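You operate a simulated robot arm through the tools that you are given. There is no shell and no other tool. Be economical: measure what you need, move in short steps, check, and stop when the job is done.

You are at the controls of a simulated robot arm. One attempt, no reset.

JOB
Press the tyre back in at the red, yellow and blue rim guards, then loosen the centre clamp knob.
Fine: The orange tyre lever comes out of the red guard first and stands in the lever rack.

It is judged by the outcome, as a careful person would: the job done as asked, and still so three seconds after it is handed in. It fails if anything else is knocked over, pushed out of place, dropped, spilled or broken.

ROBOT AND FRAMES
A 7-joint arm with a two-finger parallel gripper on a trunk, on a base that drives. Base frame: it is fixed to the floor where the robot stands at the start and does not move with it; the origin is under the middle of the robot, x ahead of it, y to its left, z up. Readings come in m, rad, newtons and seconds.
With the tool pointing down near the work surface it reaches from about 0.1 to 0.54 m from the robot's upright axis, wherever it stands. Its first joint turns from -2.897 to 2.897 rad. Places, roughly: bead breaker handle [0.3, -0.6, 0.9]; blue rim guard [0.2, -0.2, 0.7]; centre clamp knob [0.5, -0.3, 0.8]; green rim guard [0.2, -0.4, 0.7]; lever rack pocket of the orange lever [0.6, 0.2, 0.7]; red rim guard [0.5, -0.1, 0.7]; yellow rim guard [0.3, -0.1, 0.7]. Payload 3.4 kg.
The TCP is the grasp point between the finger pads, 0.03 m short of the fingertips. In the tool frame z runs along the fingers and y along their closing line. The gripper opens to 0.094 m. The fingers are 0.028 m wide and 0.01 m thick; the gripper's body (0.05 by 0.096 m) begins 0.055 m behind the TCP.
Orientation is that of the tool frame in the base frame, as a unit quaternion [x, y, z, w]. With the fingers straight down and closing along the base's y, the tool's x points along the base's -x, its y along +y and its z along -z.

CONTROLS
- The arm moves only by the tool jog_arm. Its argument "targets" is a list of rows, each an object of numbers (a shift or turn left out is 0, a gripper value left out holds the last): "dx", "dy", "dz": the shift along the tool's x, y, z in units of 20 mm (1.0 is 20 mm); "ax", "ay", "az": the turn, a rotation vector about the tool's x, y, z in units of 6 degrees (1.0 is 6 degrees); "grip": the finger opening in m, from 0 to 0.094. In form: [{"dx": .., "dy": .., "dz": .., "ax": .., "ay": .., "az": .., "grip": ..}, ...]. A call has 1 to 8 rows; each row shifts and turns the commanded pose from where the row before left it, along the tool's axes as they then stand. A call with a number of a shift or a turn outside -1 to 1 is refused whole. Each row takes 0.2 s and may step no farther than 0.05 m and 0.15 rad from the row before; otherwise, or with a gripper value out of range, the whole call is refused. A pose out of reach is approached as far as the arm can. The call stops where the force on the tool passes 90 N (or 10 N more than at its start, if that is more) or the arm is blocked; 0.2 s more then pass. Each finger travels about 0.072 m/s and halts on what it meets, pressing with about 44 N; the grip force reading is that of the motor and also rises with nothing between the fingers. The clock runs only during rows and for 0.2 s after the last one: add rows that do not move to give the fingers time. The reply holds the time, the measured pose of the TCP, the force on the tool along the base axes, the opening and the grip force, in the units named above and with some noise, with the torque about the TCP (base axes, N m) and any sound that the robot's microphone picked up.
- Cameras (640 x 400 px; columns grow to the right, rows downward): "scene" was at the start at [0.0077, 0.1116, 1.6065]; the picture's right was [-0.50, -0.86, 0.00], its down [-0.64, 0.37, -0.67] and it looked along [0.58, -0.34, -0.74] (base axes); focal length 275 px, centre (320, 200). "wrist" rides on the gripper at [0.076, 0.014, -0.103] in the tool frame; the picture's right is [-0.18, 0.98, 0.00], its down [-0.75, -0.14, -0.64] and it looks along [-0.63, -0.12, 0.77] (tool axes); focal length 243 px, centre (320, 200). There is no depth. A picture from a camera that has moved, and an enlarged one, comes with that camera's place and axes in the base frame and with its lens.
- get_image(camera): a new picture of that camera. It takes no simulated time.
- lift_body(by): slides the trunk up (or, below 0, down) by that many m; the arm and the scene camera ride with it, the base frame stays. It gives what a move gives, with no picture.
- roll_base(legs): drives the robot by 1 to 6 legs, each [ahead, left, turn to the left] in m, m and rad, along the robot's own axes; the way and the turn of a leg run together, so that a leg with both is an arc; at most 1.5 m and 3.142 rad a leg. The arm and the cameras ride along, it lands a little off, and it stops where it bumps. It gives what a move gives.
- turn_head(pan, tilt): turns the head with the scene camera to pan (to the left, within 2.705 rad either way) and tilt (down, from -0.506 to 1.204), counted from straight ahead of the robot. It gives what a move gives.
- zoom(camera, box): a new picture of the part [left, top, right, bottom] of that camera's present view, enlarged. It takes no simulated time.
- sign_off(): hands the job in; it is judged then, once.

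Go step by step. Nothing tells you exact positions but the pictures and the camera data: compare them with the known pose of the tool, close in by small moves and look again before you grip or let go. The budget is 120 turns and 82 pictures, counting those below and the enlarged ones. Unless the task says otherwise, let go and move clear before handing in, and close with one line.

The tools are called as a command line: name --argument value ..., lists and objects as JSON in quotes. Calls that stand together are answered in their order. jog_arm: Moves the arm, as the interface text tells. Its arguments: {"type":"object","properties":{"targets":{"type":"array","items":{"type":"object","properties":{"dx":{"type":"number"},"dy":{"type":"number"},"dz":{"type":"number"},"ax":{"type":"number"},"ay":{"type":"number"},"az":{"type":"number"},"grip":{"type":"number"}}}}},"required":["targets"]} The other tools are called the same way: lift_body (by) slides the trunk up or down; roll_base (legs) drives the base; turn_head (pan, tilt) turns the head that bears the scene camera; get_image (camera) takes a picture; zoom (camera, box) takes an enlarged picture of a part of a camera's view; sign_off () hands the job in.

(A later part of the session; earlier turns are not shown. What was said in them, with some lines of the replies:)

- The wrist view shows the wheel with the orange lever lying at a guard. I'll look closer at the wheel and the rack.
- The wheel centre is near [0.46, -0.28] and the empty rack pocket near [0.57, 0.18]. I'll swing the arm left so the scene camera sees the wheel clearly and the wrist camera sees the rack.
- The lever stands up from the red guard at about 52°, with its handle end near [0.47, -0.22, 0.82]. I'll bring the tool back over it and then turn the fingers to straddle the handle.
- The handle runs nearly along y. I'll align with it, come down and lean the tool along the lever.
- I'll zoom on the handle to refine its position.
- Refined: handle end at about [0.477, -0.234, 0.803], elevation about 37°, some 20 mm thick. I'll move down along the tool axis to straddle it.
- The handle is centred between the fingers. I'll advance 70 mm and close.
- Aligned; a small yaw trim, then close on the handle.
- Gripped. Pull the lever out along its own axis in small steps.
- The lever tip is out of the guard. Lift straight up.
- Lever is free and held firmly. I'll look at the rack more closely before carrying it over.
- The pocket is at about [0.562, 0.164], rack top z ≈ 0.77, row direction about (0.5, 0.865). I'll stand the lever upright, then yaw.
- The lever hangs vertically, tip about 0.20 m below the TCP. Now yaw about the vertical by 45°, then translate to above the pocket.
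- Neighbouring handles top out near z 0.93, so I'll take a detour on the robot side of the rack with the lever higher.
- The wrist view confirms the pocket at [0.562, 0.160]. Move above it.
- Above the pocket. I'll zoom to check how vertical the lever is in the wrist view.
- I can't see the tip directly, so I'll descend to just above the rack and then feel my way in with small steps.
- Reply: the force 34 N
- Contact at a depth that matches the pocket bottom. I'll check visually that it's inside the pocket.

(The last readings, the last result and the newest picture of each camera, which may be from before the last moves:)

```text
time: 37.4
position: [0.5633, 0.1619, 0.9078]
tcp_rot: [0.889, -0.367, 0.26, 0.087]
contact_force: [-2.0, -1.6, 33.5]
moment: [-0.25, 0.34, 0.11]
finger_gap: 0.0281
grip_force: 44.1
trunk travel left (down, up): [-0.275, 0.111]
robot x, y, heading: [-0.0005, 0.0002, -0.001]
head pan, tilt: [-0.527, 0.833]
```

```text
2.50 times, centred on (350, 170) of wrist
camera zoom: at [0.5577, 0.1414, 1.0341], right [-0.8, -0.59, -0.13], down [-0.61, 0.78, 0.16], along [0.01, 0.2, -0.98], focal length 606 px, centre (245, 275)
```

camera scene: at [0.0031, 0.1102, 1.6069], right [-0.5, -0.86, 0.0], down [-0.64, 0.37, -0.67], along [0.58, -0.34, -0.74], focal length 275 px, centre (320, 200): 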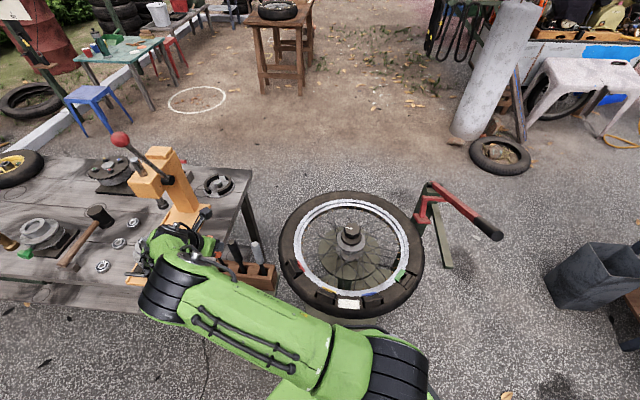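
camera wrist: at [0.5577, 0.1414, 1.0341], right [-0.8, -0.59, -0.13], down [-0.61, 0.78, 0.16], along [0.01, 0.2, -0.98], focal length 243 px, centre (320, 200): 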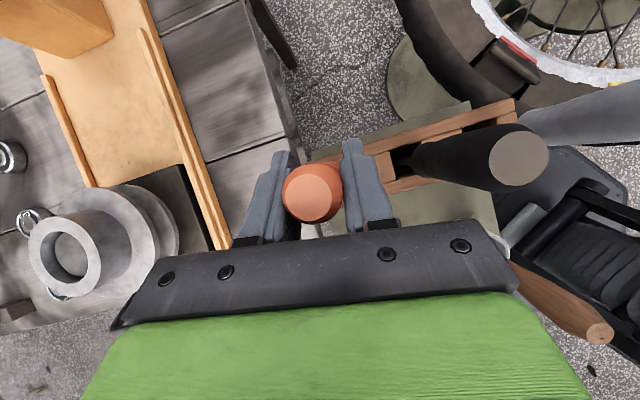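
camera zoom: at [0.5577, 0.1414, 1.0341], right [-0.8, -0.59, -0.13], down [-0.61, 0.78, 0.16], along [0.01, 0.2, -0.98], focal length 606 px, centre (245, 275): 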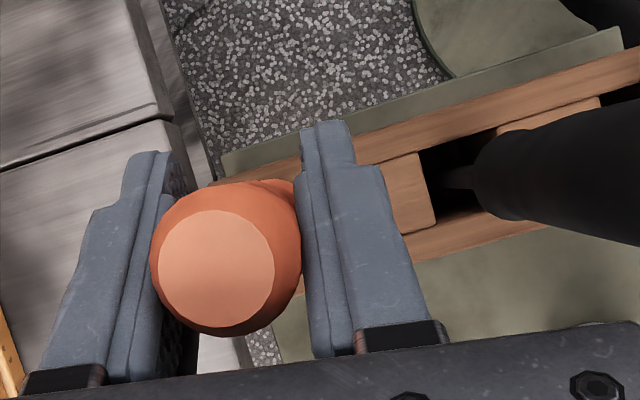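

The shaft goes into the empty pocket beside the black lever. Ease off, open the fingers and check.

jog_arm --targets '[{"dx": 0.06, "dz": -0.1}, {"grip": 0.056}, {}, {}]'

jog_arm --targets '[{"dz": -0.5}, {"dz": -1}, {"dz": -1}, {"dz": -1}, {"dz": -1}, {"dz": -1}]'

get_image --camera "wrist"

```text
time: 38.4
position: [0.5625, 0.1633, 0.9048]
tcp_rot: [0.891, -0.365, 0.253, 0.089]
contact_force: [-0.6, -0.8, 0.9]
moment: [0.0, -0.04, -0.02]
finger_gap: 0.056
grip_force: 0.1
trunk travel left (down, up): [-0.275, 0.111]
robot x, y, heading: [0.0021, 0.0011, 0.002]
head pan, tilt: [-0.527, 0.833]
```

```text
time: 39.8
position: [0.5183, 0.2025, 1.0011]
tcp_rot: [0.891, -0.365, 0.254, 0.09]
contact_force: [-0.6, 0.7, 0.0]
moment: [0.03, 0.0, -0.01]
finger_gap: 0.0561
grip_force: 0.0
trunk travel left (down, up): [-0.275, 0.111]
robot x, y, heading: [-0.0047, -0.0008, 0.002]
head pan, tilt: [-0.527, 0.833]
```

```text
42 pictures are left
camera wrist: at [0.5155, 0.1803, 1.1268], right [-0.8, -0.59, -0.12], down [-0.61, 0.78, 0.16], along [0.0, 0.2, -0.98], focal length 243 px, centre (320, 200)
```

wrist: 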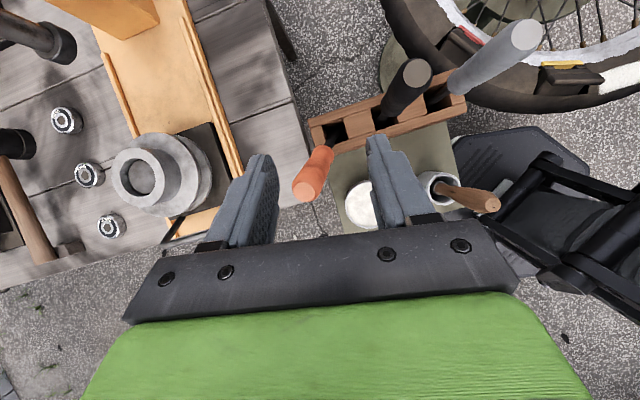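

zoom --camera "wrist" --box '[280, 60, 480, 220]'

zoom --camera "scene" --box '[180, 210, 300, 310]'

```text
2.50 times, centred on (380, 140) of wrist
camera zoom: at [0.5155, 0.1803, 1.1268], right [-0.8, -0.59, -0.12], down [-0.61, 0.78, 0.16], along [0.0, 0.2, -0.98], focal length 606 px, centre (170, 350)
```

zoom: 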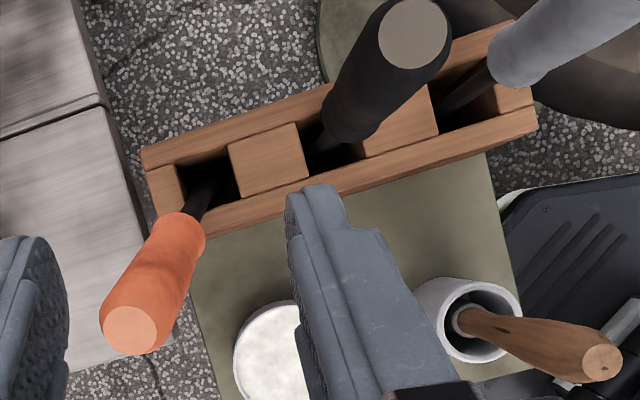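

```text
4.00 times, centred on (240, 260) of scene
camera zoom: at [0.0072, 0.1117, 1.6065], right [-0.5, -0.86, 0.0], down [-0.64, 0.37, -0.67], along [0.58, -0.34, -0.74], focal length 1101 px, centre (640, -40)
```

zoom: 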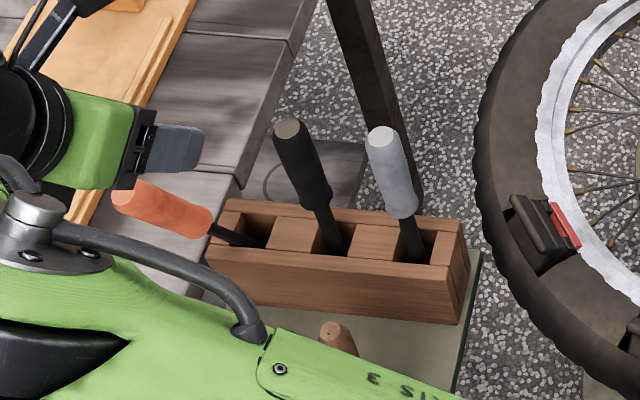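

The orange lever sits in its pocket, resting against the rim. I'll back out along the tool axis and straighten the tool.

jog_arm --targets '[{"dz": -1}, {"dz": -1}, {"dz": -1}, {"ay": -1, "dz": -0.5}, {"ay": -1, "dz": -0.5}, {"ay": -1}, {"ay": -1}, {"ay": -0.9}]'

get_image --camera "wrist"

zoom --camera "scene" --box '[180, 190, 300, 310]'

```text
time: 41.6
position: [0.4888, 0.2288, 1.0658]
tcp_rot: [0.927, -0.376, 0.019, -0.007]
contact_force: [-0.1, -0.1, -0.4]
moment: [0.02, -0.01, -0.05]
finger_gap: 0.0561
grip_force: 0.1
trunk travel left (down, up): [-0.275, 0.111]
robot x, y, heading: [-0.0009, 0.004, 0.004]
head pan, tilt: [-0.527, 0.833]
```

```text
39 pictures are left
camera wrist: at [0.5309, 0.1661, 1.1716], right [-0.82, -0.58, -0.03], down [-0.47, 0.63, 0.62], along [-0.34, 0.52, -0.78], focal length 243 px, centre (320, 200)
```

wrist: 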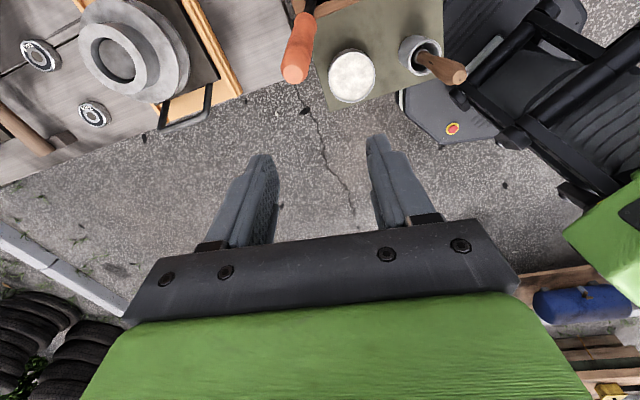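

```text
3.33 times, centred on (240, 250) of scene
camera zoom: at [0.0086, 0.1109, 1.6065], right [-0.5, -0.86, 0.0], down [-0.64, 0.37, -0.67], along [0.58, -0.34, -0.74], focal length 918 px, centre (587, 33)
```

zoom: 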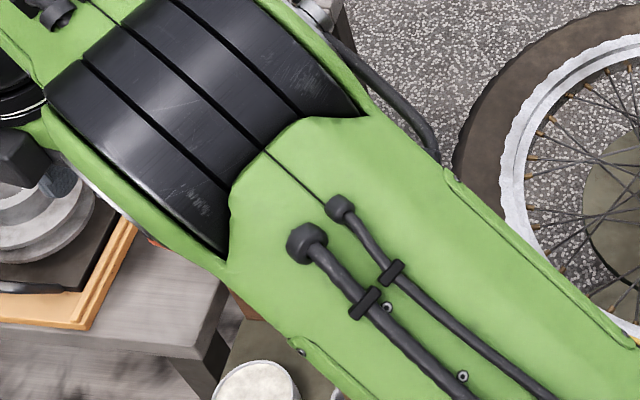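

Lever undisturbed. Travel back toward the wheel at safe height and unwind the wrist.

jog_arm --targets '[{"dx": 0.29, "dy": 0.96}, {"dx": 0.29, "dy": 0.96}, {"dx": 0.29, "dy": 0.96}, {"dx": 0.29, "dy": 0.96}, {"dx": 0.29, "dy": 0.96}, {"dx": 0.29, "dy": 0.96}, {"dx": 0.29, "dy": 0.96, "grip": 0.0}]'

jog_arm --targets '[{"dx": 0.29, "dy": 0.96}, {"dx": 0.29, "dy": 0.96}, {"dx": 0.29, "dy": 0.96}, {"dx": 0.29, "dy": 0.96}, {"dx": 0.29, "dy": 0.96}, {"dx": 0.29, "dy": 0.96}, {"dx": 0.29, "dy": 0.96}]'

jog_arm --targets '[{"az": 1}, {"az": 1}, {"az": 1}, {"az": 1}, {"az": 1}, {"az": 1}, {"az": 1}, {"az": 1}]'

get_image --camera "wrist"

get_image --camera "scene"

```text
time: 43.2
position: [0.425, 0.1042, 1.0623]
tcp_rot: [0.926, -0.376, 0.02, -0.007]
contact_force: [-0.1, -0.4, 0.3]
moment: [0.0, 0.01, 0.02]
finger_gap: 0.0003
grip_force: 0.3
trunk travel left (down, up): [-0.275, 0.111]
robot x, y, heading: [0.0037, -0.0045, 0.004]
head pan, tilt: [-0.527, 0.833]
```

```text
time: 44.8
position: [0.3595, -0.0212, 1.0623]
tcp_rot: [0.927, -0.375, 0.02, -0.007]
contact_force: [-0.7, -0.1, 0.8]
moment: [0.02, 0.03, 0.05]
finger_gap: 0.0001
grip_force: 32.9
trunk travel left (down, up): [-0.275, 0.111]
robot x, y, heading: [0.0006, 0.0015, -0.003]
head pan, tilt: [-0.527, 0.833]
```

```text
time: 46.6
position: [0.3598, -0.02, 1.0633]
tcp_rot: [-0.692, 0.721, -0.015, 0.014]
contact_force: [-0.4, 0.5, -0.9]
moment: [-0.03, 0.02, -0.02]
finger_gap: 0.0001
grip_force: 32.9
trunk travel left (down, up): [-0.275, 0.111]
robot x, y, heading: [-0.0003, -0.0009, 0.005]
head pan, tilt: [-0.527, 0.833]
```

```text
37 pictures are left
camera wrist: at [0.3395, -0.096, 1.1643], right [-0.97, 0.22, -0.04], down [0.14, 0.75, 0.65], along [0.18, 0.62, -0.76], focal length 243 px, centre (320, 200)
```

wrist: 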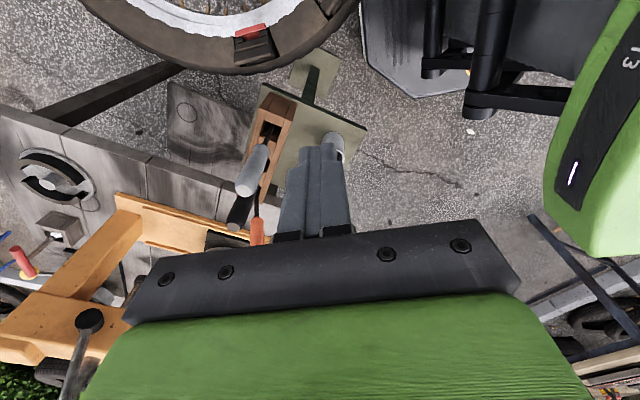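

```text
36 pictures are left
camera scene: at [0.0077, 0.1116, 1.6065], right [-0.5, -0.86, 0.0], down [-0.64, 0.37, -0.67], along [0.58, -0.34, -0.74], focal length 275 px, centre (320, 200)
```

scene: 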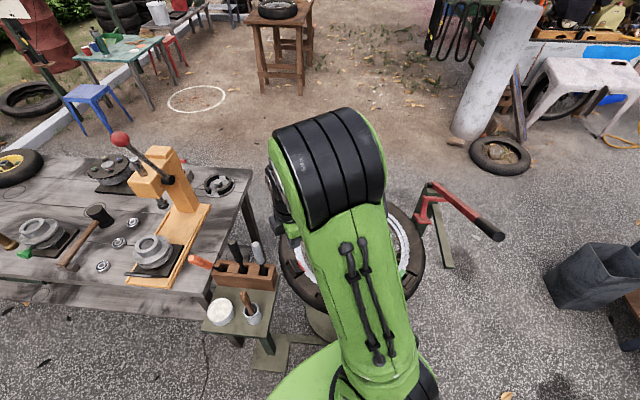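

zoom --camera "scene" --box '[170, 220, 300, 330]'

zoom --camera "wrist" --box '[190, 0, 350, 260]'

```text
3.64 times, centred on (235, 275) of scene
camera zoom: at [0.0077, 0.1116, 1.6065], right [-0.5, -0.86, 0.0], down [-0.64, 0.37, -0.67], along [0.58, -0.34, -0.74], focal length 1001 px, centre (629, -73)
```

zoom: 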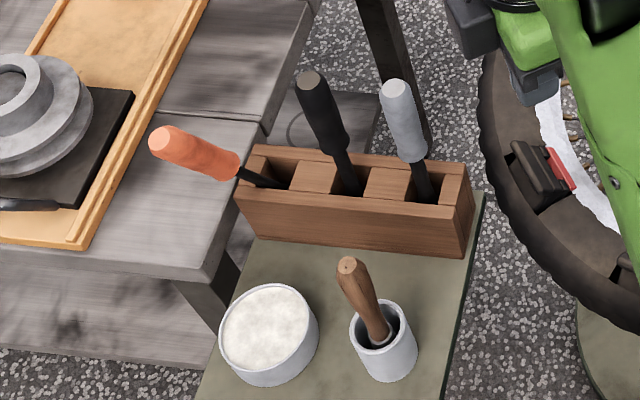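

```text
1.54 times, centred on (270, 130) of wrist
camera zoom: at [0.3395, -0.096, 1.1643], right [-0.97, 0.22, -0.04], down [0.14, 0.75, 0.65], along [0.18, 0.62, -0.76], focal length 373 px, centre (397, 308)
```

zoom: 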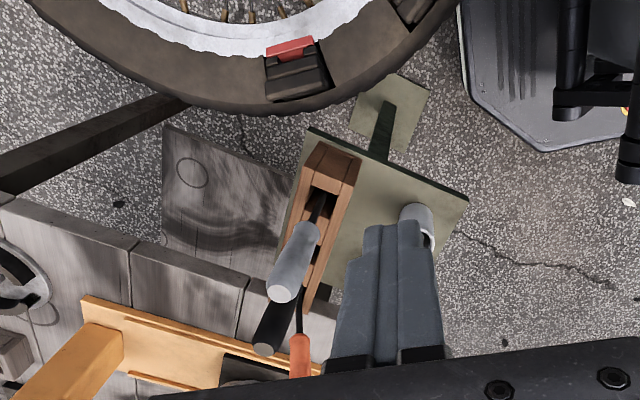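

The lever hasn't moved. Now the red guard: the block's top is near [0.478, -0.057, 0.70]. I'll approach it with closed fingers.

jog_arm --targets '[{"dx": 0.12, "dy": -0.68, "dz": 0.8}, {"dx": 0.2, "dy": -0.68, "dz": 0.8}, {"dx": 0.2, "dy": -0.68, "dz": 0.8}, {"dx": 0.2, "dy": -0.68, "dz": 0.8}, {"dx": 0.2, "dy": -0.68, "dz": 0.8}, {"dx": 0.2, "dy": -0.68, "dz": 0.8}, {"dx": 0.2, "dy": -0.68, "dz": 0.8}, {"dx": 0.2, "dy": -0.68, "dz": 0.8}]'

jog_arm --targets '[{"dz": 1, "dx": 0.1}, {"dz": 1}, {"dz": 1}, {"dz": 1}, {"dz": 1}, {"dz": 0.9}]'

get_image --camera "wrist"

get_image --camera "scene"

```text
time: 48.4
position: [0.4739, -0.0544, 0.939]
tcp_rot: [-0.693, 0.72, -0.015, 0.014]
contact_force: [-1.3, 0.2, -0.2]
moment: [-0.01, -0.02, -0.03]
finger_gap: 0.0
grip_force: 32.4
trunk travel left (down, up): [-0.275, 0.111]
robot x, y, heading: [0.0041, 0.0002, -0.002]
head pan, tilt: [-0.527, 0.833]
```

```text
time: 49.8
position: [0.4766, -0.0582, 0.8199]
tcp_rot: [-0.693, 0.72, -0.015, 0.015]
contact_force: [0.0, -0.7, 0.1]
moment: [-0.02, 0.03, -0.02]
finger_gap: 0.0
grip_force: 33.2
trunk travel left (down, up): [-0.275, 0.111]
robot x, y, heading: [-0.0008, 0.0011, -0.001]
head pan, tilt: [-0.527, 0.833]
```

```text
33 pictures are left
camera wrist: at [0.4558, -0.1335, 0.9219], right [-0.97, 0.22, -0.04], down [0.14, 0.75, 0.65], along [0.17, 0.62, -0.76], focal length 243 px, centre (320, 200)
```

wrist: 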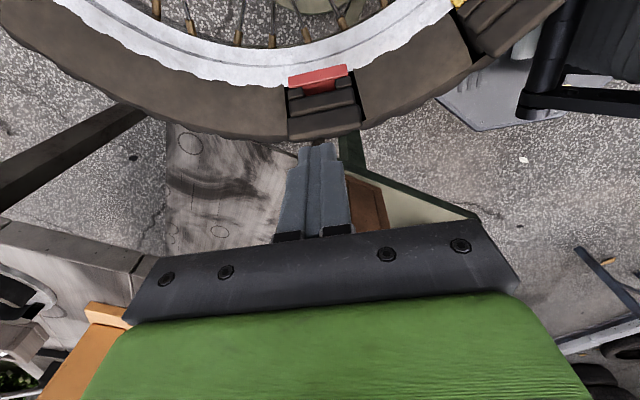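

```text
32 pictures are left
camera scene: at [0.0081, 0.1116, 1.6065], right [-0.5, -0.86, 0.0], down [-0.64, 0.37, -0.67], along [0.58, -0.34, -0.74], focal length 275 px, centre (320, 200)
```

scene: 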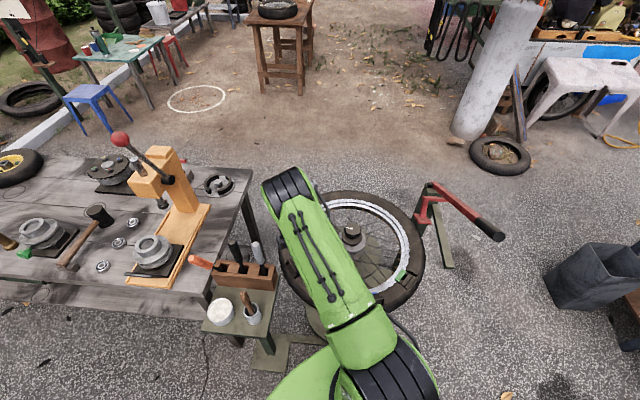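

zoom --camera "wrist" --box '[260, 40, 420, 170]'

```text
3.08 times, centred on (340, 105) of wrist
camera zoom: at [0.4558, -0.1335, 0.9219], right [-0.97, 0.22, -0.04], down [0.14, 0.75, 0.65], along [0.17, 0.62, -0.76], focal length 746 px, centre (258, 492)
```

zoom: 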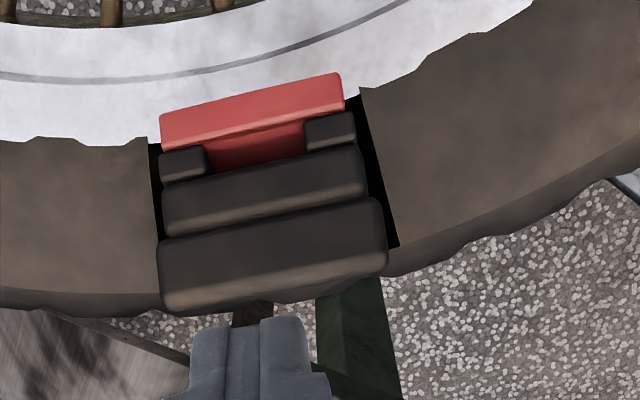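

I'll descend onto the middle of the red block with small steps.

jog_arm --targets '[{"dz": 1, "dx": -0.15}, {"dz": 1}, {"dz": 1}, {"dz": 0.5}, {"dz": 0.25}, {"dz": 0.25}]'

jog_arm --targets '[{"dz": 0.2}, {"dz": 0.2}, {"dz": 0.2}, {"dz": 0.2}, {"dz": 0.2}]'

```text
time: 51.2
position: [0.4809, -0.0584, 0.7394]
tcp_rot: [-0.692, 0.721, -0.016, 0.011]
contact_force: [-0.5, 0.8, 0.3]
moment: [0.02, -0.01, -0.03]
finger_gap: 0.0
grip_force: 33.1
trunk travel left (down, up): [-0.275, 0.111]
robot x, y, heading: [0.003, -0.0019, -0.002]
head pan, tilt: [-0.527, 0.833]
```

```text
time: 52.4
position: [0.4819, -0.054, 0.7216]
tcp_rot: [-0.694, 0.72, -0.015, 0.014]
contact_force: [-1.7, 5.2, 4.9]
moment: [0.23, 0.07, -0.04]
finger_gap: 0.0
grip_force: 33.3
trunk travel left (down, up): [-0.275, 0.111]
robot x, y, heading: [-0.0002, -0.0011, 0.006]
head pan, tilt: [-0.527, 0.833]
```

jog_arm --targets '[{"dz": 0.15}, {"dz": 0.15}, {"dz": 0.15}, {"dz": 0.15}]'

zoom --camera "wrist" --box '[240, 60, 420, 200]'

```text
time: 53.3
position: [0.4828, -0.0545, 0.7211]
tcp_rot: [-0.694, 0.719, -0.019, 0.019]
contact_force: [-26.0, 3.2, 52.9]
moment: [0.51, 1.04, 0.15]
finger_gap: 0.0
grip_force: 33.0
trunk travel left (down, up): [-0.275, 0.111]
robot x, y, heading: [-0.0014, -0.0028, 0.002]
head pan, tilt: [-0.527, 0.833]
stopped in row 4: the force on the tool passed its limit at 94 N (the readings are from after the stop); the commanded pose is now the measured one
```

```text
2.86 times, centred on (330, 130) of wrist
camera zoom: at [0.4613, -0.1297, 0.8227], right [-0.97, 0.22, -0.05], down [0.13, 0.75, 0.65], along [0.18, 0.63, -0.76], focal length 693 px, centre (291, 400)
```

zoom: 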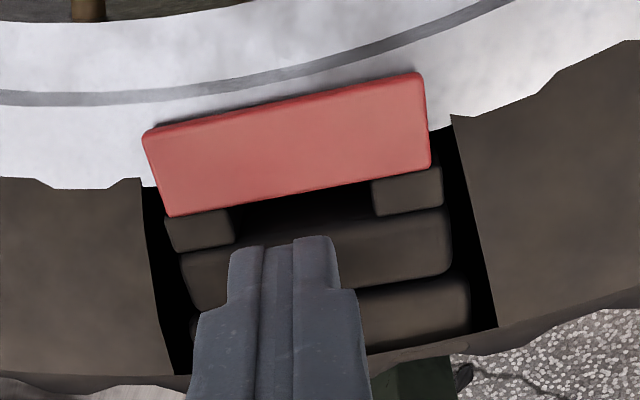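

jog_arm --targets '[{"dz": -0.5}, {"dz": -1}, {"dz": -1}, {"dz": -1}, {"dz": -1}, {"dz": -0.5}]'

zoom --camera "wrist" --box '[260, 40, 420, 170]'

```text
time: 54.7
position: [0.4822, -0.055, 0.815]
tcp_rot: [-0.694, 0.72, -0.018, 0.018]
contact_force: [-0.5, 0.2, -0.3]
moment: [-0.04, 0.01, 0.0]
finger_gap: 0.0003
grip_force: 32.3
trunk travel left (down, up): [-0.275, 0.111]
robot x, y, heading: [-0.0014, -0.0019, 0.003]
head pan, tilt: [-0.527, 0.833]
```

```text
3.08 times, centred on (340, 105) of wrist
camera zoom: at [0.4613, -0.1312, 0.9173], right [-0.97, 0.22, -0.05], down [0.14, 0.75, 0.65], along [0.18, 0.62, -0.76], focal length 746 px, centre (258, 492)
```

zoom: 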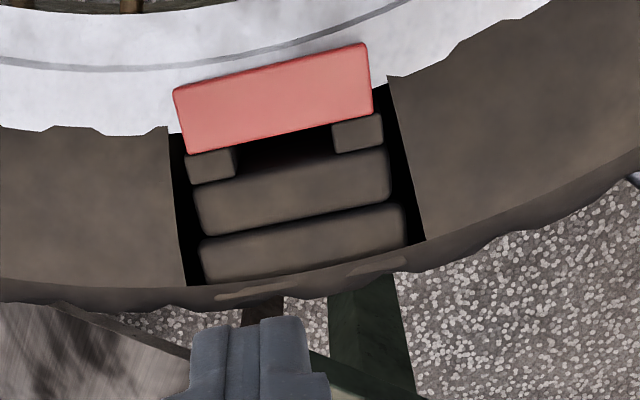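

The red block has swung down flush and stays. Next the yellow one, near [0.335, -0.102].

jog_arm --targets '[{"dx": 0.32, "dy": 0.91}, {"dx": 0.32, "dy": 0.91}, {"dx": 0.32, "dy": 0.91}, {"dx": 0.32, "dy": 0.91}, {"dx": 0.32, "dy": 0.91}, {"dx": 0.32, "dy": 0.91}, {"dx": 0.32, "dy": 0.91}, {"dx": 0.32, "dy": 0.91}]'

get_image --camera "wrist"

```text
time: 56.5
position: [0.3354, -0.099, 0.8095]
tcp_rot: [-0.694, 0.719, -0.018, 0.018]
contact_force: [-0.1, 0.1, -0.3]
moment: [0.0, 0.01, -0.01]
finger_gap: 0.0001
grip_force: 33.3
trunk travel left (down, up): [-0.275, 0.111]
robot x, y, heading: [0.0004, 0.0012, -0.001]
head pan, tilt: [-0.527, 0.833]
```

```text
28 pictures are left
camera wrist: at [0.3135, -0.1749, 0.9106], right [-0.97, 0.22, -0.05], down [0.13, 0.75, 0.65], along [0.18, 0.62, -0.76], focal length 243 px, centre (320, 200)
```

wrist: 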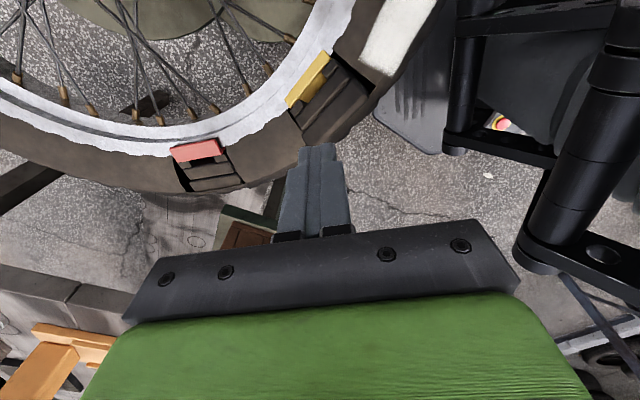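

jog_arm --targets '[{"dz": 1, "dy": 0.5, "dx": 0.1}, {"dz": 1}, {"dz": 1}, {"dz": 0.5}, {"dz": 0.25}, {"dz": 0.25}, {"dz": 0.2}]'

jog_arm --targets '[{"dz": 0.2}, {"dz": 0.2}, {"dz": 0.2}, {"dz": 0.2}, {"dz": 0.2}, {"dz": 0.2}]'

```text
time: 58.1
position: [0.3279, -0.1002, 0.7238]
tcp_rot: [-0.694, 0.72, -0.018, 0.017]
contact_force: [-4.1, -1.3, 3.9]
moment: [0.01, 0.1, 0.04]
finger_gap: 0.0
grip_force: 32.6
trunk travel left (down, up): [-0.275, 0.111]
robot x, y, heading: [0.0006, 0.0029, 0.002]
head pan, tilt: [-0.527, 0.833]
```

```text
time: 58.8
position: [0.3294, -0.1008, 0.7204]
tcp_rot: [-0.693, 0.72, -0.02, 0.018]
contact_force: [-16.0, 4.6, 68.1]
moment: [0.58, 0.9, 0.13]
finger_gap: 0.0
grip_force: 33.4
trunk travel left (down, up): [-0.275, 0.111]
robot x, y, heading: [0.0006, 0.0003, 0.002]
head pan, tilt: [-0.527, 0.833]
stopped in row 3: the force on the tool passed its limit at 104 N (the readings are from after the stop); the commanded pose is now the measured one
```

Same response as red. Retract and move to blue, checking yellow from there.

jog_arm --targets '[{"dz": -0.5}, {"dz": -1}, {"dz": -1}, {"dz": -1}, {"dz": -1}]'

jog_arm --targets '[{"dx": 0.87, "dy": 0.62}, {"dx": 0.87, "dy": 0.62}, {"dx": 0.87, "dy": 0.62}, {"dx": 0.87, "dy": 0.62}, {"dx": 0.87, "dy": 0.62}, {"dx": 0.87, "dy": 0.62}, {"dx": 0.87, "dy": 0.62}]'

get_image --camera "wrist"

```text
time: 60.0
position: [0.3282, -0.101, 0.8092]
tcp_rot: [-0.694, 0.72, -0.02, 0.019]
contact_force: [0.5, 0.0, 0.2]
moment: [-0.05, -0.01, 0.01]
finger_gap: 0.0
grip_force: 32.8
trunk travel left (down, up): [-0.275, 0.111]
robot x, y, heading: [0.0012, -0.0001, 0.004]
head pan, tilt: [-0.527, 0.833]
```

```text
time: 61.6
position: [0.2371, -0.2212, 0.8037]
tcp_rot: [-0.694, 0.72, -0.021, 0.02]
contact_force: [0.2, -0.4, 0.3]
moment: [0.02, 0.04, -0.03]
finger_gap: 0.0002
grip_force: 33.2
trunk travel left (down, up): [-0.275, 0.111]
robot x, y, heading: [0.0027, 0.0022, 0.003]
head pan, tilt: [-0.527, 0.833]
```

```text
27 pictures are left
camera wrist: at [0.2145, -0.2965, 0.9055], right [-0.97, 0.22, -0.06], down [0.13, 0.75, 0.65], along [0.18, 0.62, -0.76], focal length 243 px, centre (320, 200)
```

wrist: 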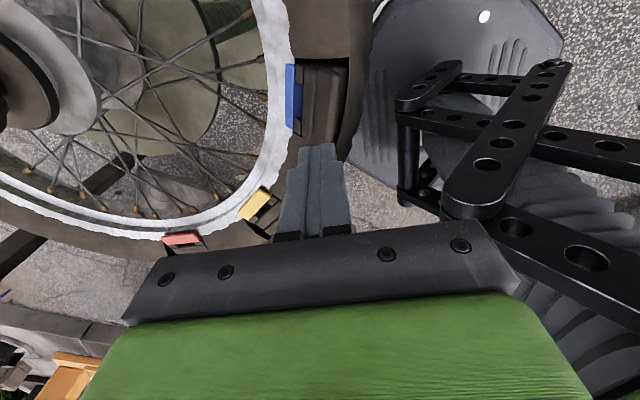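

jog_arm --targets '[{"dz": 1, "dx": 0.6, "dy": 0.3}, {"dz": 1}, {"dz": 1}, {"dz": 0.4}, {"dz": 0.25}, {"dz": 0.25}]'

jog_arm --targets '[{"dz": 0.2}, {"dz": 0.2}, {"dz": 0.2}, {"dz": 0.2}, {"dz": 0.2}, {"dz": 0.2}]'

jog_arm --targets '[{"dz": -0.5}, {"dz": -1}, {"dz": -1}, {"dz": -1}, {"dz": -1}]'

get_image --camera "wrist"

```text
time: 63.0
position: [0.234, -0.2305, 0.7231]
tcp_rot: [-0.694, 0.72, -0.021, 0.02]
contact_force: [-2.2, -1.5, 3.8]
moment: [-0.02, 0.12, 0.06]
finger_gap: 0.0
grip_force: 32.5
trunk travel left (down, up): [-0.275, 0.111]
robot x, y, heading: [-0.0009, 0.0004, 0.002]
head pan, tilt: [-0.527, 0.833]
```

```text
time: 63.7
position: [0.2358, -0.2319, 0.7213]
tcp_rot: [-0.693, 0.72, -0.023, 0.019]
contact_force: [-9.1, 11.6, 63.1]
moment: [0.41, 0.69, -0.11]
finger_gap: 0.0
grip_force: 32.9
trunk travel left (down, up): [-0.275, 0.111]
robot x, y, heading: [0.0011, 0.0028, 0.005]
head pan, tilt: [-0.527, 0.833]
stopped in row 3: the force on the tool passed its limit at 102 N (the readings are from after the stop); the commanded pose is now the measured one
```

```text
time: 64.9
position: [0.2315, -0.2331, 0.8097]
tcp_rot: [-0.693, 0.72, -0.023, 0.02]
contact_force: [-0.2, -0.1, 0.2]
moment: [-0.01, 0.03, -0.01]
finger_gap: 0.0002
grip_force: 33.4
trunk travel left (down, up): [-0.275, 0.111]
robot x, y, heading: [-0.0011, -0.0027, -0.003]
head pan, tilt: [-0.527, 0.833]
```

```text
26 pictures are left
camera wrist: at [0.2088, -0.3096, 0.9122], right [-0.97, 0.22, -0.06], down [0.13, 0.75, 0.65], along [0.19, 0.62, -0.76], focal length 243 px, centre (320, 200)
```

wrist: 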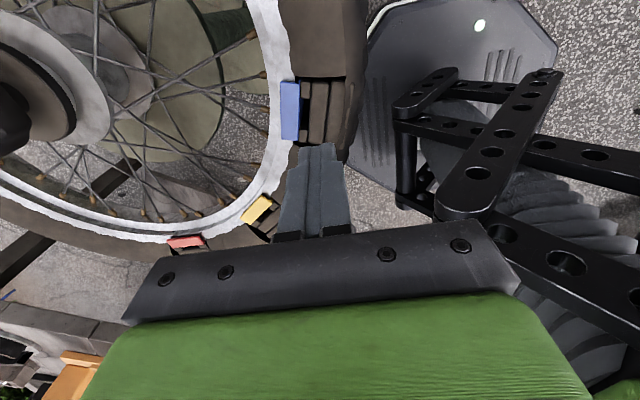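

All three blocks are seated flush. Now up and over toward the centre knob, unwinding the wrist clockwise so I can turn it counter-clockwise.

jog_arm --targets '[{"dz": -1}, {"dz": -1}, {"dz": -1}, {"dz": -1}, {"dz": -1, "dy": -1, "dx": 0.24}, {"dz": -1, "dy": -1, "dx": 0.24}, {"dz": -1, "dy": -1, "dx": 0.24}, {"dy": -1, "dx": 0.24}]'

jog_arm --targets '[{"dy": -1, "dx": 0.24}, {"dy": -1, "dx": 0.24}, {"dy": -1, "dx": 0.24}, {"dy": -1, "dx": 0.24}, {"dy": -1, "dx": 0.24, "grip": 0.094}, {"dy": -1, "dx": 0.24}, {"dy": -1, "dx": 0.24}]'

jog_arm --targets '[{"az": 1}, {"az": 1}, {"az": 1}, {"az": 1}, {"az": 1}, {"az": 1}, {"az": 1}, {"az": 1}]'

jog_arm --targets '[{"az": 1}, {"az": 1}, {"az": 1}, {"az": 1}, {"az": 1}, {"az": 1}, {"az": 1}, {"az": 0.6}]'

get_image --camera "wrist"

```text
time: 66.7
position: [0.3017, -0.2535, 0.9532]
tcp_rot: [-0.694, 0.72, -0.022, 0.019]
contact_force: [1.0, 0.5, -0.1]
moment: [-0.01, 0.0, -0.02]
finger_gap: 0.0
grip_force: 32.7
trunk travel left (down, up): [-0.275, 0.111]
robot x, y, heading: [-0.0018, -0.0007, 0.001]
head pan, tilt: [-0.527, 0.833]
```

```text
time: 68.3
position: [0.4398, -0.2929, 0.9618]
tcp_rot: [-0.693, 0.72, -0.023, 0.02]
contact_force: [0.8, -0.2, -0.7]
moment: [-0.03, 0.01, -0.02]
finger_gap: 0.0939
grip_force: 0.0
trunk travel left (down, up): [-0.275, 0.111]
robot x, y, heading: [-0.0025, 0.0039, 0.002]
head pan, tilt: [-0.527, 0.833]
```

```text
time: 70.1
position: [0.4409, -0.2944, 0.9618]
tcp_rot: [-0.34, 0.94, -0.014, 0.027]
contact_force: [-0.1, 0.5, 0.4]
moment: [0.02, 0.02, -0.03]
finger_gap: 0.0939
grip_force: 0.1
trunk travel left (down, up): [-0.275, 0.111]
robot x, y, heading: [-0.0021, -0.0008, 0.005]
head pan, tilt: [-0.527, 0.833]
```

```text
time: 71.9
position: [0.4408, -0.2946, 0.9616]
tcp_rot: [0.053, 0.998, -0.001, 0.029]
contact_force: [0.6, -0.3, -0.3]
moment: [-0.04, 0.03, 0.02]
finger_gap: 0.0941
grip_force: 0.1
trunk travel left (down, up): [-0.275, 0.111]
robot x, y, heading: [0.0018, 0.0033, 0.002]
head pan, tilt: [-0.527, 0.833]
```

```text
25 pictures are left
camera wrist: at [0.3614, -0.2718, 1.0583], right [0.28, 0.96, 0.01], down [0.7, -0.21, 0.69], along [0.66, -0.19, -0.73], focal length 243 px, centre (320, 200)
```

wrist: 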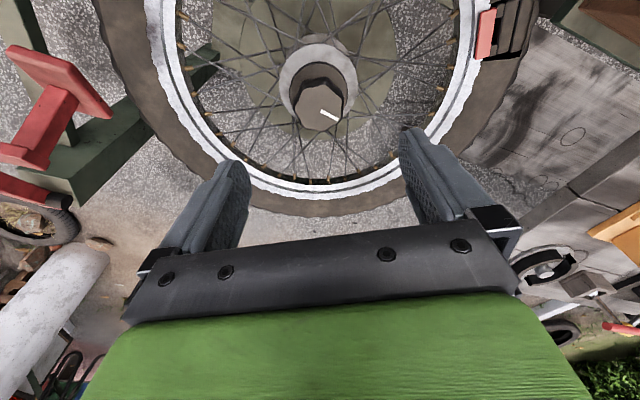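

zoom --camera "wrist" --box '[250, 30, 390, 150]'

jog_arm --targets '[{"ay": 0.55}, {"dx": -0.7, "dy": -0.3}, {"dx": -0.7, "dy": -0.3}, {"dx": -0.7, "dy": -0.2}]'

```text
3.33 times, centred on (320, 90) of wrist
camera zoom: at [0.3614, -0.2718, 1.0583], right [0.28, 0.96, 0.01], down [0.7, -0.21, 0.69], along [0.66, -0.19, -0.73], focal length 809 px, centre (320, 567)
```

zoom: 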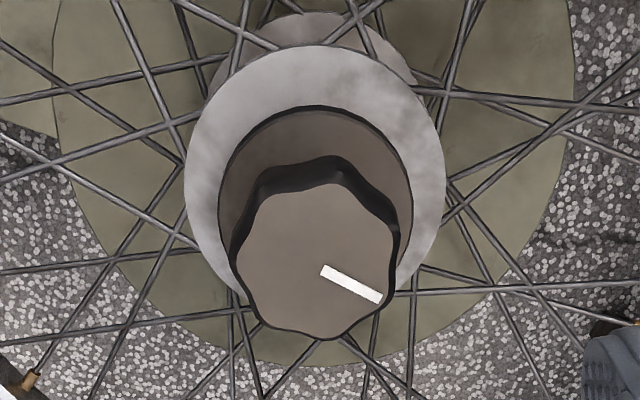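

```text
time: 72.9
position: [0.4809, -0.3152, 0.9613]
tcp_rot: [0.05, 0.999, 0.0, 0.001]
contact_force: [0.6, 0.7, -0.5]
moment: [0.04, -0.01, 0.02]
finger_gap: 0.0939
grip_force: 0.1
trunk travel left (down, up): [-0.275, 0.111]
robot x, y, heading: [-0.0003, -0.0007, -0.002]
head pan, tilt: [-0.527, 0.833]
```

The arm reaches the knob. It's about 65 mm wide, top at about [0.4835, -0.309, 0.752]. I'll unwind a bit more, centre, and lower to just above it.

jog_arm --targets '[{"az": 1}, {"az": 1}, {"az": 1}, {"az": 1}, {"az": 1}, {"az": 1}, {"az": 1}, {"az": 1}]'

jog_arm --targets '[{"az": 1}, {"az": 1}, {"az": 1}, {"dz": 1, "dx": 0.25, "dy": 0.2}, {"dz": 1}, {"dz": 1}, {"dz": 1}, {"dz": 1}]'

get_image --camera "wrist"

get_image --camera "scene"

```text
time: 74.7
position: [0.4799, -0.3152, 0.9612]
tcp_rot: [0.453, 0.892, 0.0, 0.001]
contact_force: [-0.2, -0.4, 0.3]
moment: [-0.01, -0.02, 0.0]
finger_gap: 0.0938
grip_force: 0.0
trunk travel left (down, up): [-0.275, 0.111]
robot x, y, heading: [0.0025, 0.0005, -0.002]
head pan, tilt: [-0.527, 0.833]
```

```text
time: 76.5
position: [0.4833, -0.3084, 0.8598]
tcp_rot: [0.586, 0.81, 0.0, 0.001]
contact_force: [0.9, 0.2, -0.6]
moment: [-0.04, 0.0, -0.05]
finger_gap: 0.0941
grip_force: 0.1
trunk travel left (down, up): [-0.275, 0.111]
robot x, y, heading: [-0.0026, 0.0003, -0.002]
head pan, tilt: [-0.527, 0.833]
```

```text
23 pictures are left
camera wrist: at [0.4739, -0.2314, 0.9629], right [0.99, 0.13, 0.0], down [0.1, -0.76, 0.64], along [0.09, -0.64, -0.77], focal length 243 px, centre (320, 200)
```

wrist: 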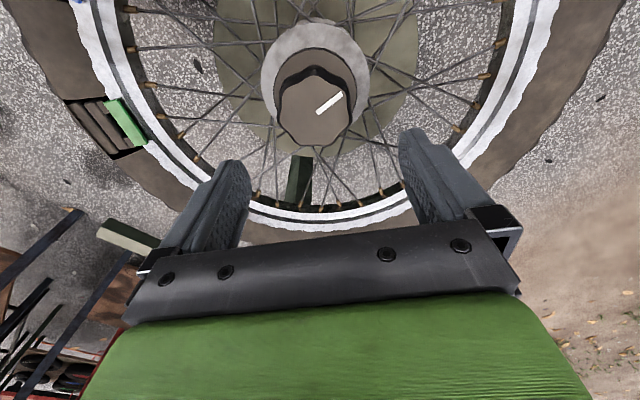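

```text
22 pictures are left
camera scene: at [0.0077, 0.1115, 1.6065], right [-0.5, -0.86, 0.0], down [-0.64, 0.37, -0.67], along [0.58, -0.34, -0.74], focal length 275 px, centre (320, 200)
```

scene: 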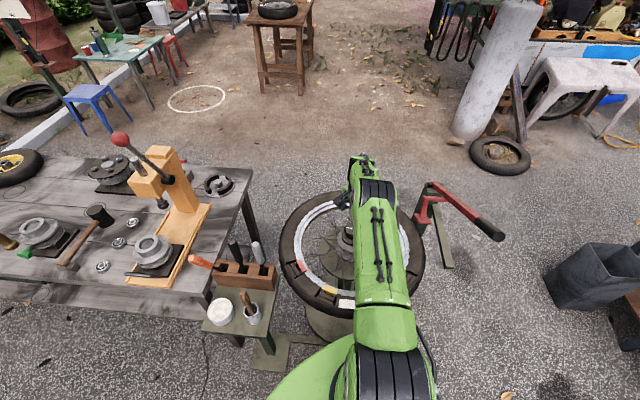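

Centred on the knob. Lower so the fingertips overlap about 20 mm of it, then close.

jog_arm --targets '[{"dz": 1}, {"dz": 1}, {"dz": 1}, {"dz": 1}, {"dz": 0.9}]'

get_image --camera "wrist"

```text
time: 77.7
position: [0.4813, -0.3057, 0.7658]
tcp_rot: [0.586, 0.81, 0.0, 0.001]
contact_force: [-0.4, 0.2, -0.1]
moment: [-0.03, -0.02, -0.01]
finger_gap: 0.0941
grip_force: 0.1
out of reach, approached as far as the arm can: row 5
trunk travel left (down, up): [-0.275, 0.111]
robot x, y, heading: [-0.0002, -0.0018, -0.001]
head pan, tilt: [-0.527, 0.833]
```

```text
21 pictures are left
camera wrist: at [0.4707, -0.2291, 0.8677], right [0.99, 0.13, 0.0], down [0.1, -0.76, 0.64], along [0.09, -0.64, -0.77], focal length 243 px, centre (320, 200)
```

wrist: 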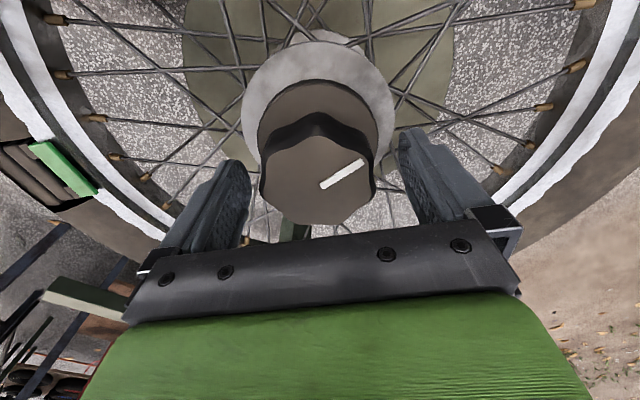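

The arm is at its reach limit here; lowering the trunk a bit will help. Raise the tool first, then lower the trunk 60 mm.

jog_arm --targets '[{"dz": -1}, {"dz": -1}, {"dz": -1}, {"dz": -1}]'

lift_body --by -0.06

```text
time: 78.7
position: [0.4802, -0.3071, 0.8445]
tcp_rot: [0.586, 0.81, 0.001, 0.0]
contact_force: [-0.4, 0.2, 0.8]
moment: [0.05, 0.0, -0.03]
finger_gap: 0.0938
grip_force: 0.0
trunk travel left (down, up): [-0.275, 0.111]
robot x, y, heading: [-0.0023, -0.0006, -0.003]
head pan, tilt: [-0.527, 0.833]
```

```text
time: 79.7
position: [0.4813, -0.3082, 0.7834]
tcp_rot: [0.586, 0.811, 0.0, 0.001]
contact_force: [0.9, 0.4, 0.4]
moment: [-0.02, 0.02, 0.0]
finger_gap: 0.0939
grip_force: 0.0
trunk travel left (down, up): [-0.215, 0.171]
robot x, y, heading: [-0.0024, 0.0037, -0.001]
head pan, tilt: [-0.527, 0.833]
```

jog_arm --targets '[{"dz": 0.6, "dy": 0.08}, {"dz": 0.6}, {}, {"grip": 0.0}, {}, {}, {}]'

get_image --camera "wrist"

```text
time: 81.3
position: [0.4796, -0.3057, 0.76]
tcp_rot: [0.586, 0.81, 0.001, 0.001]
contact_force: [-14.9, 2.9, -2.5]
moment: [0.07, 0.1, 0.07]
finger_gap: 0.0624
grip_force: 44.9
trunk travel left (down, up): [-0.215, 0.171]
robot x, y, heading: [-0.0021, -0.0, 0.0]
head pan, tilt: [-0.527, 0.833]
```

```text
20 pictures are left
camera wrist: at [0.4698, -0.2293, 0.8632], right [0.99, 0.13, 0.0], down [0.1, -0.76, 0.64], along [0.09, -0.64, -0.77], focal length 243 px, centre (320, 200)
```

wrist: 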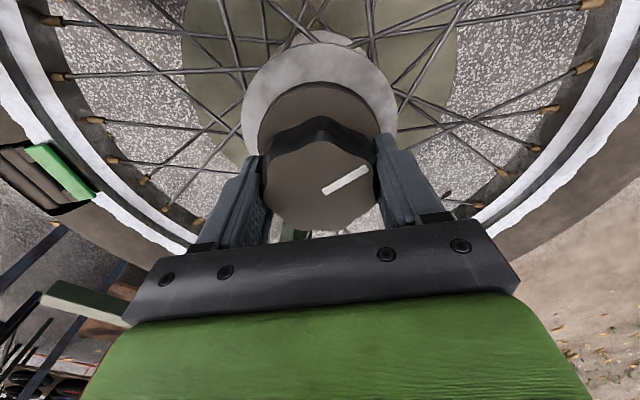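

Gripped. Now turn counter-clockwise (loosen) in small steps.

jog_arm --targets '[{"dy": -0.1}, {"az": -1}, {"az": -1}, {"az": -1}, {"az": -1}]'

get_image --camera "wrist"

```text
time: 82.5
position: [0.4793, -0.3058, 0.7599]
tcp_rot: [0.404, 0.915, 0.0, 0.0]
contact_force: [-10.8, 13.9, -0.8]
moment: [0.66, 0.28, -0.03]
finger_gap: 0.0617
grip_force: 44.7
trunk travel left (down, up): [-0.215, 0.171]
robot x, y, heading: [-0.0012, -0.0001, -0.001]
head pan, tilt: [-0.527, 0.833]
```

```text
19 pictures are left
camera wrist: at [0.4391, -0.2398, 0.8631], right [0.85, 0.53, 0.0], down [0.4, -0.65, 0.64], along [0.34, -0.54, -0.77], focal length 243 px, centre (320, 200)
```

wrist: 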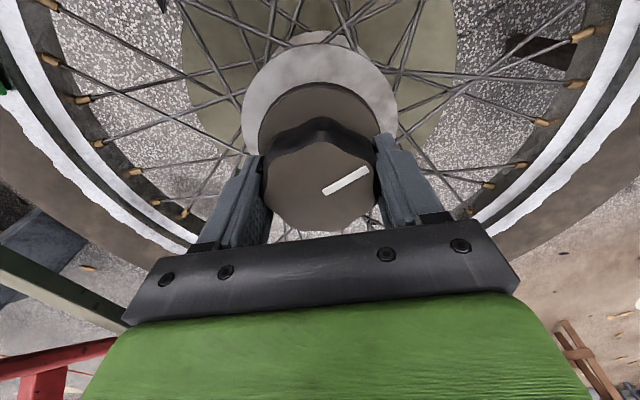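

The knob turns with the gripper. Continue counter-clockwise.

jog_arm --targets '[{"az": -1}, {"az": -1}, {"az": -1}, {"az": -1}, {"az": -1}, {"az": -1}, {"az": -1}, {"az": -1}]'

jog_arm --targets '[{"az": -1}, {"az": -1}, {"az": -1}, {"az": -1}, {"az": -1}, {"az": -1}, {"az": -1}, {"az": -1}]'

get_image --camera "wrist"

```text
time: 84.3
position: [0.4791, -0.304, 0.7599]
tcp_rot: [-0.005, 1.0, 0.001, -0.001]
contact_force: [-10.3, 24.8, -17.9]
moment: [-0.28, -0.34, 0.0]
finger_gap: 0.0617
grip_force: 45.0
trunk travel left (down, up): [-0.215, 0.171]
robot x, y, heading: [-0.0001, -0.0051, 0.0]
head pan, tilt: [-0.527, 0.833]
```

```text
time: 86.1
position: [0.4783, -0.3052, 0.762]
tcp_rot: [-0.409, 0.913, -0.003, 0.0]
contact_force: [-9.0, 27.5, -2.9]
moment: [0.23, 0.21, -1.26]
finger_gap: 0.0619
grip_force: 45.0
trunk travel left (down, up): [-0.215, 0.171]
robot x, y, heading: [0.0, -0.0011, -0.003]
head pan, tilt: [-0.527, 0.833]
```

```text
18 pictures are left
camera wrist: at [0.4178, -0.353, 0.8646], right [-0.61, 0.79, 0.0], down [0.61, 0.47, 0.64], along [0.51, 0.39, -0.77], focal length 243 px, centre (320, 200)
```

wrist: 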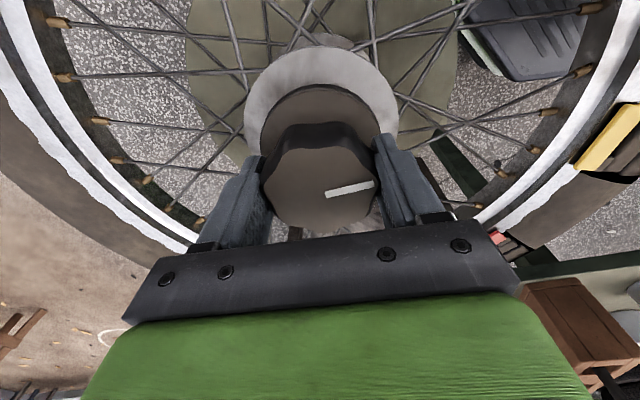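

The knob has now met resistance (end of its travel, about 100° counter-clockwise). Release and rise.

jog_arm --targets '[{"grip": 0.094}, {}, {}, {"dz": -0.5}, {"dz": -1}, {"dz": -1}, {"dz": -1}, {"dz": -1}]'

get_image --camera "wrist"

```text
time: 87.9
position: [0.4795, -0.3058, 0.8507]
tcp_rot: [-0.408, 0.913, 0.0, 0.001]
contact_force: [0.1, -0.6, -0.6]
moment: [-0.01, 0.03, 0.0]
finger_gap: 0.0937
grip_force: 0.2
trunk travel left (down, up): [-0.215, 0.171]
robot x, y, heading: [0.0007, 0.0027, 0.001]
head pan, tilt: [-0.527, 0.833]
```

```text
17 pictures are left
camera wrist: at [0.4181, -0.3544, 0.9522], right [-0.61, 0.79, 0.0], down [0.61, 0.47, 0.64], along [0.51, 0.39, -0.77], focal length 243 px, centre (320, 200)
```

wrist: 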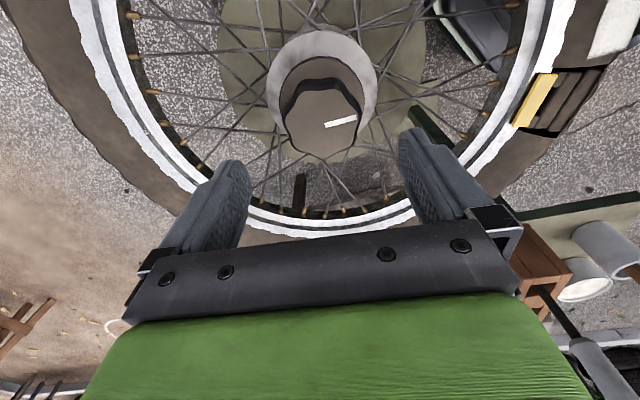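

The mark has moved about 105° counter-clockwise. I'll regrip once to confirm that this is the end stop.

jog_arm --targets '[{"dz": 1}, {"dz": 1}, {"dz": 1}, {"dz": 1}, {"dz": 0.5}, {"grip": 0.0}, {}, {}]'

jog_arm --targets '[{}, {"az": -0.7}, {"az": -0.7}]'

```text
time: 89.7
position: [0.4801, -0.3042, 0.759]
tcp_rot: [-0.408, 0.913, 0.001, 0.0]
contact_force: [-15.1, 13.1, -2.6]
moment: [0.16, 0.13, -0.31]
finger_gap: 0.0625
grip_force: 44.7
trunk travel left (down, up): [-0.215, 0.171]
robot x, y, heading: [0.0002, 0.0005, -0.005]
head pan, tilt: [-0.527, 0.833]
```

```text
time: 90.5
position: [0.4797, -0.3051, 0.7601]
tcp_rot: [-0.474, 0.88, 0.0, 0.0]
contact_force: [-17.8, 22.3, -9.0]
moment: [-0.11, 0.01, -1.82]
finger_gap: 0.0616
grip_force: 45.0
trunk travel left (down, up): [-0.215, 0.171]
robot x, y, heading: [0.0013, -0.0011, 0.002]
head pan, tilt: [-0.527, 0.833]
```

Torque builds immediately: it is the end stop, so the knob is fully loosened. Release, rise clear and inspect everything.

jog_arm --targets '[{"grip": 0.094}, {}, {}, {"dz": -0.5}, {"dz": -1}, {"dz": -1}, {"dz": -1}, {"dz": -1}]'

jog_arm --targets '[{"dz": -1}, {"dz": -1}, {"dz": -1}, {"dz": -1}, {"dz": -1}, {"dz": -1}, {"dz": -1}, {"dz": -1}]'

get_image --camera "wrist"

zoom --camera "scene" --box '[170, 170, 450, 345]'

```text
time: 92.3
position: [0.4807, -0.3078, 0.8521]
tcp_rot: [-0.474, 0.88, -0.002, 0.0]
contact_force: [0.7, 0.2, -0.1]
moment: [0.02, -0.02, 0.01]
finger_gap: 0.0941
grip_force: 0.0
trunk travel left (down, up): [-0.215, 0.171]
robot x, y, heading: [-0.003, 0.0023, -0.0]
head pan, tilt: [-0.527, 0.833]
```

```text
time: 94.1
position: [0.4795, -0.3079, 1.011]
tcp_rot: [-0.474, 0.881, 0.0, 0.001]
contact_force: [-1.0, 0.3, 0.3]
moment: [-0.03, 0.01, -0.01]
finger_gap: 0.094
grip_force: 0.1
trunk travel left (down, up): [-0.215, 0.171]
robot x, y, heading: [0.003, -0.0, -0.001]
head pan, tilt: [-0.527, 0.833]
```

```text
16 pictures are left
camera wrist: at [0.4268, -0.3636, 1.1141], right [-0.72, 0.69, 0.0], down [0.53, 0.55, 0.64], along [0.45, 0.46, -0.77], focal length 243 px, centre (320, 200)
```

wrist: 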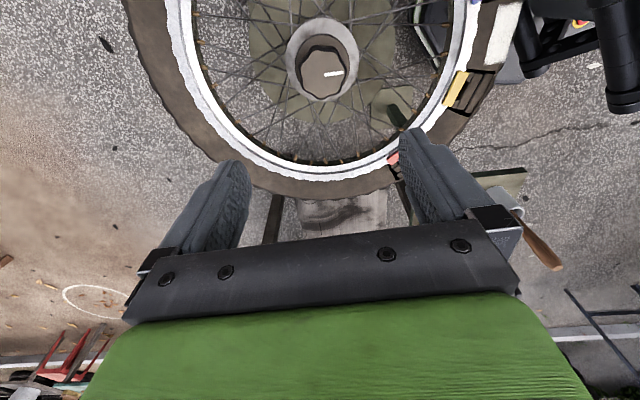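

```text
2.29 times, centred on (310, 258) of scene
camera zoom: at [0.007, 0.1118, 1.5469], right [-0.5, -0.86, 0.0], down [-0.64, 0.37, -0.67], along [0.58, -0.34, -0.74], focal length 629 px, centre (343, 69)
```

zoom: 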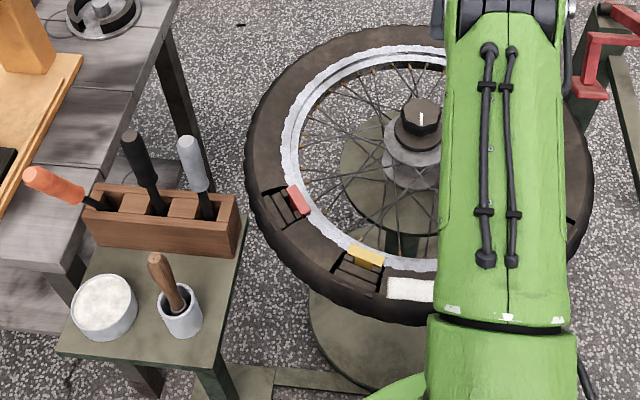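

The arm is clear. The orange lever stands in its pocket, leaning slightly against the rim. The red, yellow and blue blocks are flush and the knob is loosened to its stop, so I'm handing in.

sign_off

```text
The job is handed in.
```

The job is handed in: the orange lever is out of the red guard and in its rack pocket, leaning about 24° against the rim. The tyre is pressed flush at the red, yellow and blue guards, and the centre knob is loosened about 105° counter-clockwise to its end stop.
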